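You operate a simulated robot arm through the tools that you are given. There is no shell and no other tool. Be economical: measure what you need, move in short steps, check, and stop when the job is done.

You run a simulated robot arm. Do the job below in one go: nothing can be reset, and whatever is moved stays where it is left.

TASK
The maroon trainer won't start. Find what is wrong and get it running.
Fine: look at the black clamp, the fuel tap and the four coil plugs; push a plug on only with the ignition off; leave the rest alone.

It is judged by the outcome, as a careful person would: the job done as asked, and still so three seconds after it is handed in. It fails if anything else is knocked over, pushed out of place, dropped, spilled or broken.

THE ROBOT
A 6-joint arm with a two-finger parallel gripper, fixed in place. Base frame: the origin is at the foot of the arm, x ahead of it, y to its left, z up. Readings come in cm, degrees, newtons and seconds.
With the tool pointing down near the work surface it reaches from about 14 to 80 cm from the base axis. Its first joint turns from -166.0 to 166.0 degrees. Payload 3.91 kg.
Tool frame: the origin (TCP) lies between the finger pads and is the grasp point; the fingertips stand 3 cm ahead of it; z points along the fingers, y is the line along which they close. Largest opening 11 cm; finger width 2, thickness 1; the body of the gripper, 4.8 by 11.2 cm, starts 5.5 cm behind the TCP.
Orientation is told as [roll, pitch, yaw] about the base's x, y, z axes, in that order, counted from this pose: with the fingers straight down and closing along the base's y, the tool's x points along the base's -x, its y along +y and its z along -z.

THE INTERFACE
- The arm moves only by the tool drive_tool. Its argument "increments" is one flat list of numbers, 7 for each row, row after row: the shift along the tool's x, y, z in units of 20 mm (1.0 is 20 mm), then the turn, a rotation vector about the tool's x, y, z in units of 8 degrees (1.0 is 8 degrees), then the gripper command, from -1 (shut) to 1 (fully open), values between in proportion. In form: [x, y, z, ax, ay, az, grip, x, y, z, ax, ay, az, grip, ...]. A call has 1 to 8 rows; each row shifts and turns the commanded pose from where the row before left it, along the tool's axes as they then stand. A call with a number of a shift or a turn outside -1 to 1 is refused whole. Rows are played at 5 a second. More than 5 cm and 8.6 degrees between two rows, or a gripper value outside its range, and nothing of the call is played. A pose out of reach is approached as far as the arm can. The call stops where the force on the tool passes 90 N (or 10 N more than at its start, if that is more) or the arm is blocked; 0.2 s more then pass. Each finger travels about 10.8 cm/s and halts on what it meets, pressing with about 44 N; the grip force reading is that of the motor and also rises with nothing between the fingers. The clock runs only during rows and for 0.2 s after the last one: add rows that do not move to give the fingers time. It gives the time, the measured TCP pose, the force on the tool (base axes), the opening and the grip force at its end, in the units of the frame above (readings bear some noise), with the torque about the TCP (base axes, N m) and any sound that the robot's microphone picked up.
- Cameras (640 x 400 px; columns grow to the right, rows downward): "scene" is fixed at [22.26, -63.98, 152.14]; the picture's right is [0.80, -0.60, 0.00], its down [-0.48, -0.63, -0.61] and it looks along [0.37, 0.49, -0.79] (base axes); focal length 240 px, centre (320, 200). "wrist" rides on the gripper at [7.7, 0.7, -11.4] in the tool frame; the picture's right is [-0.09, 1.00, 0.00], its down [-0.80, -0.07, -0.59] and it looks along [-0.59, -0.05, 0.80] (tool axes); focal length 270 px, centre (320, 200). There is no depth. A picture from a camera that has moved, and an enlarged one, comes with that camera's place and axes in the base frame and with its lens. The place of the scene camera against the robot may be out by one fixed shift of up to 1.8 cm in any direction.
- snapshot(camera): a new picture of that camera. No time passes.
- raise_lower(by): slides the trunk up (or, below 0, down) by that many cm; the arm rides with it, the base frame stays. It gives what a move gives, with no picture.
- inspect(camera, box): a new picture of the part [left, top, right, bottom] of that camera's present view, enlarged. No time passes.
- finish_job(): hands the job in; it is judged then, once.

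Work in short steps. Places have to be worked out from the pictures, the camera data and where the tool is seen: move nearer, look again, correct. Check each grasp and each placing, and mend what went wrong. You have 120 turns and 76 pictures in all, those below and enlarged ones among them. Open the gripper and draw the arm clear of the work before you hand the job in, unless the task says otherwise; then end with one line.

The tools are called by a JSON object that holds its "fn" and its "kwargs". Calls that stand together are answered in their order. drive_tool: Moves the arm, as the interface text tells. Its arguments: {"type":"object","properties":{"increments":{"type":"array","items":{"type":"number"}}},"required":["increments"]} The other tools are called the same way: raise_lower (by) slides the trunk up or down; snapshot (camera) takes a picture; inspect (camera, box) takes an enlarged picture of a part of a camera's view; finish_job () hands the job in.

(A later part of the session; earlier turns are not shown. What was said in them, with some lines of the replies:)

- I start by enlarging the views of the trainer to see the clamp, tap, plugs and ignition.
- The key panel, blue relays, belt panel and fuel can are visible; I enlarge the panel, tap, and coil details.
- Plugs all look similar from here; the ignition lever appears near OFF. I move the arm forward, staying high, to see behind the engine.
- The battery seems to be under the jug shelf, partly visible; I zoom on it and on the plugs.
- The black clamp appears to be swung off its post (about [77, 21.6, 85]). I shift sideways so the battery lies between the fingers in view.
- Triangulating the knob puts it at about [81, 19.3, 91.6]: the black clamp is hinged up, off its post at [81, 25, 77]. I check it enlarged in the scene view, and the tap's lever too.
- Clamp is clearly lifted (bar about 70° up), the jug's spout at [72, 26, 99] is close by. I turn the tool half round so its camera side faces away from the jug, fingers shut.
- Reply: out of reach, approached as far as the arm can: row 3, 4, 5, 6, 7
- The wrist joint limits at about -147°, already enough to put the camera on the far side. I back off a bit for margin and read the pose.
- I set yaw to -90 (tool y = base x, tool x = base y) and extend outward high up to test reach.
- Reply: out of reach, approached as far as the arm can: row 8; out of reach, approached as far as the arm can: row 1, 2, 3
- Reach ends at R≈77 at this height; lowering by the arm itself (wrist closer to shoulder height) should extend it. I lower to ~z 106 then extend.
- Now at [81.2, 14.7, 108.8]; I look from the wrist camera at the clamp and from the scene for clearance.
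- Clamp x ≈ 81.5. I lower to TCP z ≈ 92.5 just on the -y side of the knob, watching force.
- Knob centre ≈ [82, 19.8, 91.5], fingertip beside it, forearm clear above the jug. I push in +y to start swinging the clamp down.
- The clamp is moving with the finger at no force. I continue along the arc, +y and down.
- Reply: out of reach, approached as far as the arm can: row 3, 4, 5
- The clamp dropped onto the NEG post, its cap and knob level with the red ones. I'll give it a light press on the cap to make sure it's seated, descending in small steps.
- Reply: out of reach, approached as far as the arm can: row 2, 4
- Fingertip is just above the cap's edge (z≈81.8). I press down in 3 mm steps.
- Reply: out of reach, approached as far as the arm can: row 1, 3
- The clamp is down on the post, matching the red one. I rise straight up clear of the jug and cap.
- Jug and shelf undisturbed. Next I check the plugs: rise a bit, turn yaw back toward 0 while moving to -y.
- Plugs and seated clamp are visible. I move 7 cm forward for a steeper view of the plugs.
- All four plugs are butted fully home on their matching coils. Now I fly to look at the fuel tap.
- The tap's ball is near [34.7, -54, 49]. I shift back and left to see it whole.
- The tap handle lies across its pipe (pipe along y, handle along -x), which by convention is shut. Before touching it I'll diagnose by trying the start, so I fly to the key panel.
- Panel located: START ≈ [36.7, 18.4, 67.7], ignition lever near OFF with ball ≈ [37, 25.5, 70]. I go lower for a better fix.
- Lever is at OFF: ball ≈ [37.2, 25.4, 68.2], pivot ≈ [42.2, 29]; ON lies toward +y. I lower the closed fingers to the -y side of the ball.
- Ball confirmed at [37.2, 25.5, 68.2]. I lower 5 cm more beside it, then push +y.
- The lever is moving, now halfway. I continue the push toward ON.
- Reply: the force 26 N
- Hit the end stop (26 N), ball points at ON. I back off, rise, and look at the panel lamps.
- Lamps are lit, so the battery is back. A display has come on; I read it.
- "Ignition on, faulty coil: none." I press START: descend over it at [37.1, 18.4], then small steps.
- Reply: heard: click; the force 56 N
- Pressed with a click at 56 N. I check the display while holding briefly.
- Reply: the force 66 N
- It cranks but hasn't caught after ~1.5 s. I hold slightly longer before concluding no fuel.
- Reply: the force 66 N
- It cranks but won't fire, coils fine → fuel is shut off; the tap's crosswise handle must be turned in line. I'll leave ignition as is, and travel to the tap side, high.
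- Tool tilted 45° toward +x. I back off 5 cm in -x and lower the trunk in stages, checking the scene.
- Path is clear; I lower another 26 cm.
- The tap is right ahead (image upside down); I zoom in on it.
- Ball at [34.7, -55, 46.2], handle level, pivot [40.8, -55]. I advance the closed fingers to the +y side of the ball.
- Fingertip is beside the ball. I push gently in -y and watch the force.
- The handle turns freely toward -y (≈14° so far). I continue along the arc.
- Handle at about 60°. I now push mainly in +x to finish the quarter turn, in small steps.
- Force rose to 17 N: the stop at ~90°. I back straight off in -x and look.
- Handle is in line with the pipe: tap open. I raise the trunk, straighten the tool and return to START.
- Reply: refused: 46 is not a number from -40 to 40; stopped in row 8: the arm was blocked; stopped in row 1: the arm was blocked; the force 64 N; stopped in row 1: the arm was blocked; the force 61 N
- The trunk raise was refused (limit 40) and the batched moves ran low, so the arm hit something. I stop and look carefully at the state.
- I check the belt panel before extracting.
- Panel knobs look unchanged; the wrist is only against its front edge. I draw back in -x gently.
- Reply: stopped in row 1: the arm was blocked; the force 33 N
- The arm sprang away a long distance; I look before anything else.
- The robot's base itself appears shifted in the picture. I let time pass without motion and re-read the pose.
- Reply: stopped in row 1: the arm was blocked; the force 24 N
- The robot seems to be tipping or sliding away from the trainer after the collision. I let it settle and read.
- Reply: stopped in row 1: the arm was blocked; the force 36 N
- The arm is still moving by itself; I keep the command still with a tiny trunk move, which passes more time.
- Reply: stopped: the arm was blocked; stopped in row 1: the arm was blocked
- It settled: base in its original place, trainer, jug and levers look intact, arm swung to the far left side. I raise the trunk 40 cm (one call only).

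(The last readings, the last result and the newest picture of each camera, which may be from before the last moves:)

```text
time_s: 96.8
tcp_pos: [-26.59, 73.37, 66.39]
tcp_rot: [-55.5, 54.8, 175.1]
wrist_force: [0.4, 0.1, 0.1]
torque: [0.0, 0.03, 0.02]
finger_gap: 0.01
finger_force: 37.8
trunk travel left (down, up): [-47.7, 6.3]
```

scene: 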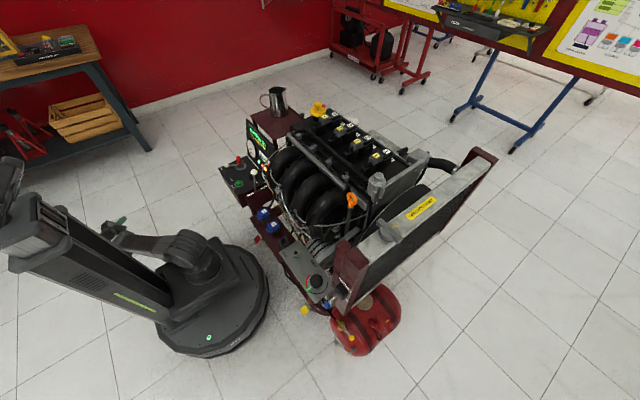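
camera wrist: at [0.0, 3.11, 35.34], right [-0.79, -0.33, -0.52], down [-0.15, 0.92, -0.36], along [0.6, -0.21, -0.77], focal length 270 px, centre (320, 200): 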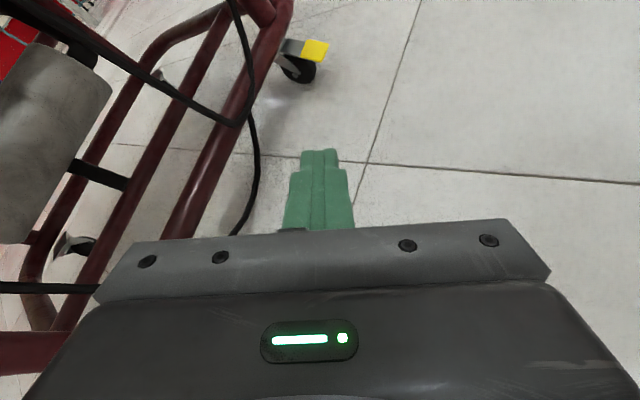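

Trunk raised. I now tilt the tool back toward vertical step by step (axis worked out from the pose), here in free space.

{"fn": "drive_tool", "kwargs": {"increments": [0, 0, 0, -0.5, -0.86, 0, -1, 0, 0, -0.5, -0.5, -0.86, 0, -1, 0, 0, -0.5, -0.5, -0.86, 0, -1, 0, 0, -0.5, -0.5, -0.86, 0, -1]}}

```text
time_s: 97.8
tcp_pos: [-28.07, 71.25, 68.02]
tcp_rot: [-22.3, 32.8, -161.0]
wrist_force: [0.4, -0.2, -0.2]
torque: [0.02, 0.01, -0.03]
finger_gap: 0.03
finger_force: 37.7
trunk travel left (down, up): [-47.7, 6.3]
```

{"fn": "drive_tool", "kwargs": {"increments": [0, 0, -0.5, -0.5, -0.86, 0, -1, 0, 0, -0.5, -0.5, -0.86, 0, -1, 0, 0, -0.5, -0.5, -0.86, 0, -1, 0, 0, -0.5, -0.5, -0.86, 0, -1, 0, 0, -0.5, -0.47, -0.8, 0, -1]}}

{"fn": "inspect", "kwargs": {"camera": "scene", "box": [0, 60, 400, 360]}}

```text
time_s: 99.0
tcp_pos: [-29.18, 69.78, 72.89]
tcp_rot: [-0.2, -0.3, -154.2]
wrist_force: [-0.1, -0.1, -0.1]
torque: [0.01, 0.01, 0.03]
finger_gap: 0.0
finger_force: 37.1
trunk travel left (down, up): [-47.7, 6.3]
```

```text
1.33 times, centred on (200, 210) of scene
camera zoom: at [22.26, -63.98, 152.14], right [0.8, -0.6, 0.0], down [-0.48, -0.63, -0.61], along [0.37, 0.49, -0.79], focal length 320 px, centre (480, 187)
```

zoom: 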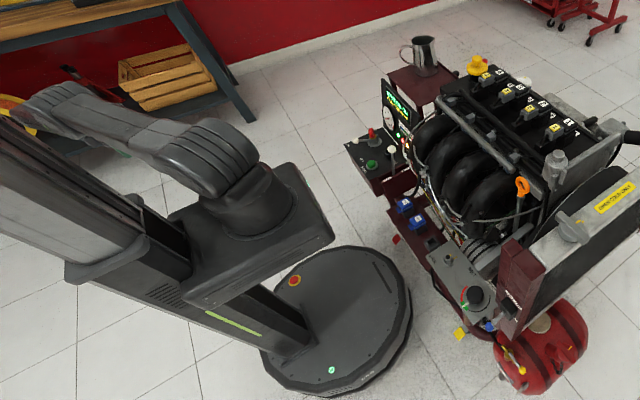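

Trainer is intact. I lift and turn yaw back to 0 in place (about 206° via +az), staying clear of everything.

{"fn": "drive_tool", "kwargs": {"increments": [0, 0, -1, 0, 0, 1, -1, 0, 0, -1, 0, 0, 1, -1, 0, 0, -1, 0, 0, 1, -1, 0, 0, -1, 0, 0, 1, -1, 0, 0, -1, 0, 0, 1, -1, 0, 0, -1, 0, 0, 1, -1, 0, 0, -1, 0, 0, 1, -1, 0, 0, -1, 0, 0, 1, -1]}}

```text
time_s: 100.8
tcp_pos: [-28.93, 69.75, 88.64]
tcp_rot: [0.1, 0.0, 141.7]
wrist_force: [-0.3, 0.2, 0.1]
torque: [0.0, 0.03, -0.03]
finger_gap: 0.01
finger_force: 37.7
trunk travel left (down, up): [-47.7, 6.3]
```

{"fn": "drive_tool", "kwargs": {"increments": [0, 0, -1, 0, 0, 1, -1, 0, 0, -1, 0, 0, 1, -1, 0, 0, -1, 0, 0, 1, -1, 0, 0, -1, 0, 0, 1, -1, 0, 0, 0, 0, 0, 1, -1, 0, 0, 0, 0, 0, 1, -1, 0, 0, 0, 0, 0, 1, -1, 0, 0, 0, 0, 0, 1, -1]}}

```text
time_s: 102.6
tcp_pos: [-28.96, 69.81, 96.77]
tcp_rot: [0.1, 0.1, 77.5]
wrist_force: [0.2, 0.4, 0.5]
torque: [0.04, -0.02, -0.01]
finger_gap: 0.02
finger_force: 38.2
trunk travel left (down, up): [-47.7, 6.3]
```

{"fn": "drive_tool", "kwargs": {"increments": [0, 0, 0, 0, 0, 1, -1, 0, 0, 0, 0, 0, 1, -1, 0, 0, 0, 0, 0, 1, -1, 0, 0, 0, 0, 0, 1, -1, 0, 0, 0, 0, 0, 1, -1, 0, 0, 0, 0, 0, 1, -1, 0, 0, 0, 0, 0, 1, -1, 0, 0, 0, 0, 0, 1, -1]}}

```text
time_s: 104.4
tcp_pos: [-29.05, 69.85, 96.78]
tcp_rot: [-0.1, 0.1, 13.6]
wrist_force: [-0.2, -1.1, 0.3]
torque: [0.0, -0.02, 0.01]
finger_gap: 0.0
finger_force: 37.6
trunk travel left (down, up): [-47.7, 6.3]
```

{"fn": "drive_tool", "kwargs": {"increments": [0, 0, 0, 0, 0, 1, -1, 0, 0, 0, 0, 0, 0.7, -1, -1, -0.78, 0, 0, 0, 0, -1, -1, -0.78, 0, 0, 0, 0, -1, -1, -0.78, 0, 0, 0, 0, -1, -1, -0.78, 0, 0, 0, 0, -1, -1, -0.78, 0, 0, 0, 0, -1, -1, -0.78, 0, 0, 0, 0, -1]}}

```text
time_s: 106.2
tcp_pos: [-16.79, 60.37, 96.65]
tcp_rot: [0.0, 0.1, 0.1]
wrist_force: [0.6, -0.4, 0.2]
torque: [0.03, 0.0, 0.01]
finger_gap: 0.0
finger_force: 38.0
trunk travel left (down, up): [-47.7, 6.3]
```

Free travel toward the START button continues at z ≈ 97.

{"fn": "drive_tool", "kwargs": {"increments": [-1, -0.78, 0, 0, 0, 0, -1, -1, -0.78, 0, 0, 0, 0, -1, -1, -0.78, 0, 0, 0, 0, -1, -1, -0.78, 0, 0, 0, 0, -1, -1, -0.78, 0, 0, 0, 0, -1, -1, -0.78, 0, 0, 0, 0, -1, -1, -0.78, 0, 0, 0, 0, -1, -1, -0.78, 0, 0, 0, 0, -1]}}

```text
time_s: 108.0
tcp_pos: [-0.95, 48.11, 96.79]
tcp_rot: [-0.1, 0.1, 0.1]
wrist_force: [0.8, 1.2, 0.8]
torque: [0.01, -0.02, 0.03]
finger_gap: 0.0
finger_force: 38.1
trunk travel left (down, up): [-47.7, 6.3]
```

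{"fn": "drive_tool", "kwargs": {"increments": [-1, -0.78, 0, 0, 0, 0, -1, -1, -0.78, 0, 0, 0, 0, -1, -1, -0.78, 0, 0, 0, 0, -1, -1, -0.78, 0, 0, 0, 0, -1, -1, -0.78, 0, 0, 0, 0, -1, -1, -0.78, 0, 0, 0, 0, -1, -1, -0.78, 0, 0, 0, 0, -1, -1, -0.78, 0, 0, 0, 0, -1]}}

```text
time_s: 109.8
tcp_pos: [15.12, 35.49, 96.85]
tcp_rot: [-0.1, 0.0, 0.1]
wrist_force: [-0.6, 0.0, -0.3]
torque: [0.0, 0.0, -0.02]
finger_gap: 0.0
finger_force: 38.0
trunk travel left (down, up): [-47.7, 6.3]
```

{"fn": "drive_tool", "kwargs": {"increments": [-1, -0.78, 0, 0, 0, 0, -1, -1, -0.78, 0, 0, 0, 0, -1, -1, -0.78, 0, 0, 0, 0, -1, -1, -0.78, 0, 0, 0, 0, -1, -1, -0.78, 0, 0, 0, 0, -1, -1, -0.78, 0, 0, 0, 0, -1, -1, -0.78, 0, 0, 0, 0, -1, -1, -0.78, 0, 0, 0, 0, -1]}}

{"fn": "drive_tool", "kwargs": {"increments": [-1, -0.78, 0, 0, 0, 0, -1, -1, -0.78, 0, 0, 0, 0, -1, -0.9, -0.7, 0, 0, 0, 0, -1]}}

{"fn": "snapshot", "kwargs": {"camera": "wrist"}}

```text
time_s: 111.6
tcp_pos: [31.15, 23.1, 96.68]
tcp_rot: [0.0, 0.1, 0.1]
wrist_force: [0.1, 0.4, 0.5]
torque: [-0.01, 0.03, -0.02]
finger_gap: 0.0
finger_force: 37.6
trunk travel left (down, up): [-47.7, 6.3]
```

```text
time_s: 112.4
tcp_pos: [36.85, 18.75, 96.82]
tcp_rot: [-0.1, 0.0, 0.2]
wrist_force: [0.3, 0.1, 0.3]
torque: [0.01, 0.03, 0.02]
finger_gap: 0.0
finger_force: 38.1
trunk travel left (down, up): [-47.7, 6.3]
```

```text
7 pictures are left
camera wrist: at [29.24, 19.46, 108.32], right [0.09, 1.0, 0.0], down [0.8, -0.07, 0.59], along [0.59, -0.05, -0.81], focal length 270 px, centre (320, 200)
```

wrist: 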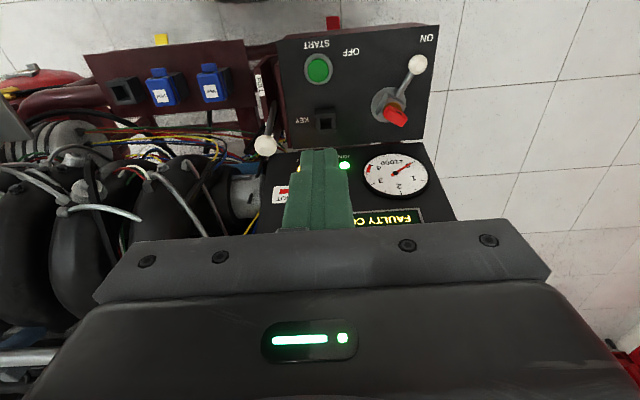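

Panel unmoved, ignition ON, START at [36.8, 18.5]. I descend over it.

{"fn": "drive_tool", "kwargs": {"increments": [0, -0.1, 1, 0, 0, 0, -1, 0, 0, 1, 0, 0, 0, -1, 0, 0, 1, 0, 0, 0, -1, 0, 0, 1, 0, 0, 0, -1, 0, 0, 1, 0, 0, 0, -1, 0, 0, 1, 0, 0, 0, -1, 0, 0, 1, 0, 0, 0, -1, 0, 0, 1, 0, 0, 0, -1]}}

{"fn": "drive_tool", "kwargs": {"increments": [0, 0, 1, 0, 0, 0, -1, 0, 0, 1, 0, 0, 0, -1, 0, 0, 1, 0, 0, 0, -1, 0, 0, 1, 0, 0, 0, -1, 0, 0, 0.8, 0, 0, 0, -1]}}

```text
time_s: 114.2
tcp_pos: [36.77, 18.34, 80.55]
tcp_rot: [0.0, 0.1, 0.1]
wrist_force: [-0.5, -0.1, 0.4]
torque: [0.01, -0.02, 0.01]
finger_gap: 0.0
finger_force: 37.8
trunk travel left (down, up): [-47.7, 6.3]
```

```text
time_s: 115.4
tcp_pos: [36.97, 18.34, 70.91]
tcp_rot: [0.1, 0.2, 0.1]
wrist_force: [0.1, 0.2, -0.2]
torque: [0.0, 0.0, 0.03]
finger_gap: 0.01
finger_force: 37.0
trunk travel left (down, up): [-47.7, 6.3]
```

Just above the button; I press in 3 mm steps and hold.

{"fn": "drive_tool", "kwargs": {"increments": [0, 0, 0.15, 0, 0, 0, -1, 0, 0, 0.15, 0, 0, 0, -1, 0, 0, 0.15, 0, 0, 0, -1, 0, 0, 0.15, 0, 0, 0, -1, 0, 0, 0.1, 0, 0, 0, -1, 0, 0, 0, 0, 0, 0, -1, 0, 0, 0, 0, 0, 0, -1, 0, 0, 0, 0, 0, 0, -1]}}

{"fn": "inspect", "kwargs": {"camera": "scene", "box": [235, 125, 281, 155]}}

```text
time_s: 117.2
tcp_pos: [36.83, 18.26, 69.61]
tcp_rot: [0.1, -0.1, 0.1]
wrist_force: [7.6, 2.7, 56.7]
torque: [0.14, -0.35, -0.09]
finger_gap: 0.0
finger_force: 37.9
trunk travel left (down, up): [-47.7, 6.3]
heard: click
```

```text
13.33 times, centred on (258, 140) of scene
camera zoom: at [22.26, -63.98, 152.14], right [0.8, -0.6, 0.0], down [-0.48, -0.63, -0.61], along [0.37, 0.49, -0.79], focal length 3199 px, centre (1147, 1000)
```

zoom: 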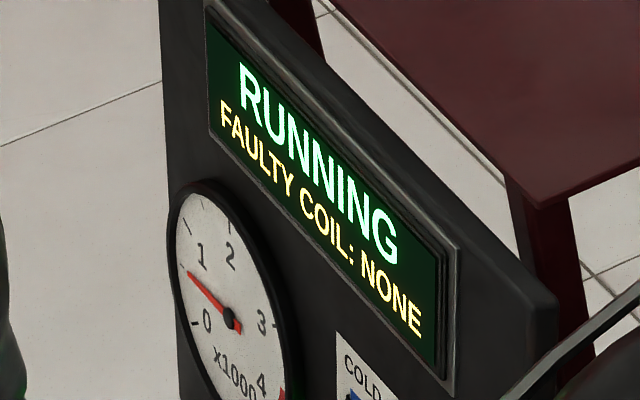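

RUNNING at idle. I release the button and rise clear, opening the gripper once high.

{"fn": "drive_tool", "kwargs": {"increments": [0, 0, -0.5, 0, 0, 0, -1, 0, 0, -1, 0, 0, 0, -1, 0, 0, -1, 0, 0, 0, -1, 0, 0, -1, 0, 0, 0, -1, 0, 0, -1, 0, 0, 0, -1, 0, 0, -1, 0, 0, 0, -1, 0, 0, -1, 0, 0, 0, -1, 0, 0, -1, 0, 0, 0, -1]}}

{"fn": "drive_tool", "kwargs": {"increments": [0, 0, -1, 0, 0, 0, -1, 0, 0, -1, 0, 0, 0, -1, 0, 0, -1, 0, 0, 0, -1, 0, 0, -1, 0, 0, 0, -1, 0, 0, -1, 0, 0, 0, -1, 0, 0, -1, 0, 0, 0, 1, 0, 0, -1, 0, 0, 0, 1, 0, 0, -1, 0, 0, 0, 1]}}

{"fn": "drive_tool", "kwargs": {"increments": [0.5, 0, -1, 0, 0, 0, 1, 0.5, 0, -1, 0, 0, 0, 1, 0, 0, 0, 0, 0, 0, 1, 0, 0, 0, 0, 0, 0, 1, 0, 0, 0, 0, 0, 0, 1]}}

{"fn": "snapshot", "kwargs": {"camera": "scene"}}

{"fn": "inspect", "kwargs": {"camera": "scene", "box": [220, 125, 290, 185]}}

{"fn": "inspect", "kwargs": {"camera": "scene", "box": [240, 210, 400, 350]}}

```text
time_s: 119.0
tcp_pos: [36.98, 18.38, 84.78]
tcp_rot: [0.0, 0.1, 0.1]
wrist_force: [0.5, 0.1, -0.6]
torque: [0.01, 0.02, 0.01]
finger_gap: 0.0
finger_force: 37.6
trunk travel left (down, up): [-47.7, 6.3]
```

```text
time_s: 120.8
tcp_pos: [36.9, 18.42, 100.7]
tcp_rot: [0.0, 0.0, 0.1]
wrist_force: [-0.6, 0.4, 0.6]
torque: [-0.01, -0.01, -0.02]
finger_gap: 10.99
finger_force: 0.0
trunk travel left (down, up): [-47.7, 6.3]
```

```text
time_s: 122.0
tcp_pos: [34.77, 18.25, 104.88]
tcp_rot: [-0.1, 0.1, 0.1]
wrist_force: [0.5, 0.0, -0.3]
torque: [-0.03, 0.0, -0.03]
finger_gap: 11.01
finger_force: 0.1
trunk travel left (down, up): [-47.7, 6.3]
```

```text
5 pictures are left
```

scene: 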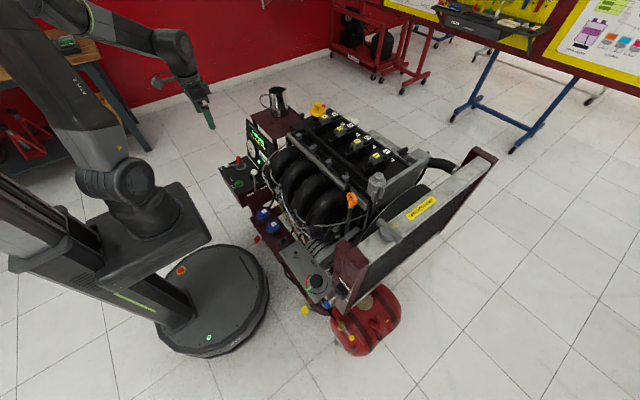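

```text
6.67 times, centred on (255, 155) of scene
camera zoom: at [22.26, -63.98, 152.14], right [0.8, -0.6, 0.0], down [-0.48, -0.63, -0.61], along [0.37, 0.49, -0.79], focal length 1600 px, centre (753, 500)
```

zoom: 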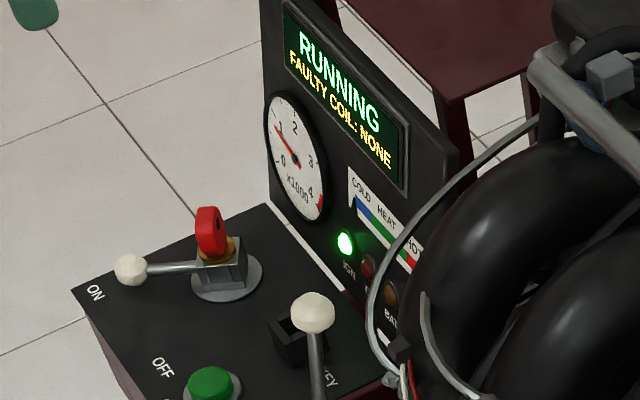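

```text
2.86 times, centred on (320, 280) of scene
camera zoom: at [22.26, -63.98, 152.14], right [0.8, -0.6, 0.0], down [-0.48, -0.63, -0.61], along [0.37, 0.49, -0.79], focal length 686 px, centre (320, -29)
```

zoom: 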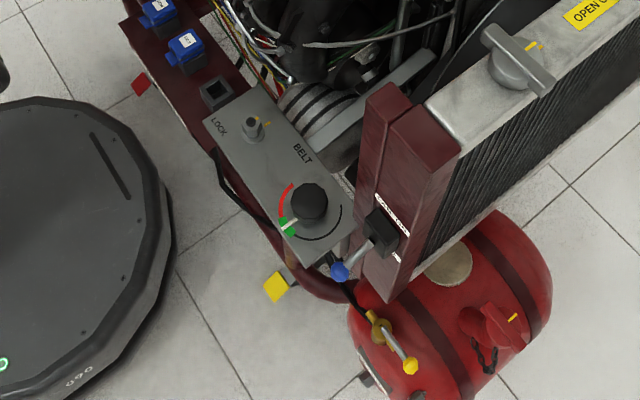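

Engine still running at idle after several seconds, lamps out. The belt panel, fan lever, jug and the rest look as at the start, and the arm is clear with the gripper open. I hand the job in.

{"fn": "finish_job", "kwargs": {}}

```text
The job is handed in.
```

The maroon trainer is running: its black battery clamp was off the NEG post and its fuel tap was shut; I fixed both and restarted it (all four coil plugs were fine), but on the way back from the tap I drove the arm low into the trainer, most likely the belt panel's edge, and it swung out of control for about two seconds, with no damage visible in the pictures since.
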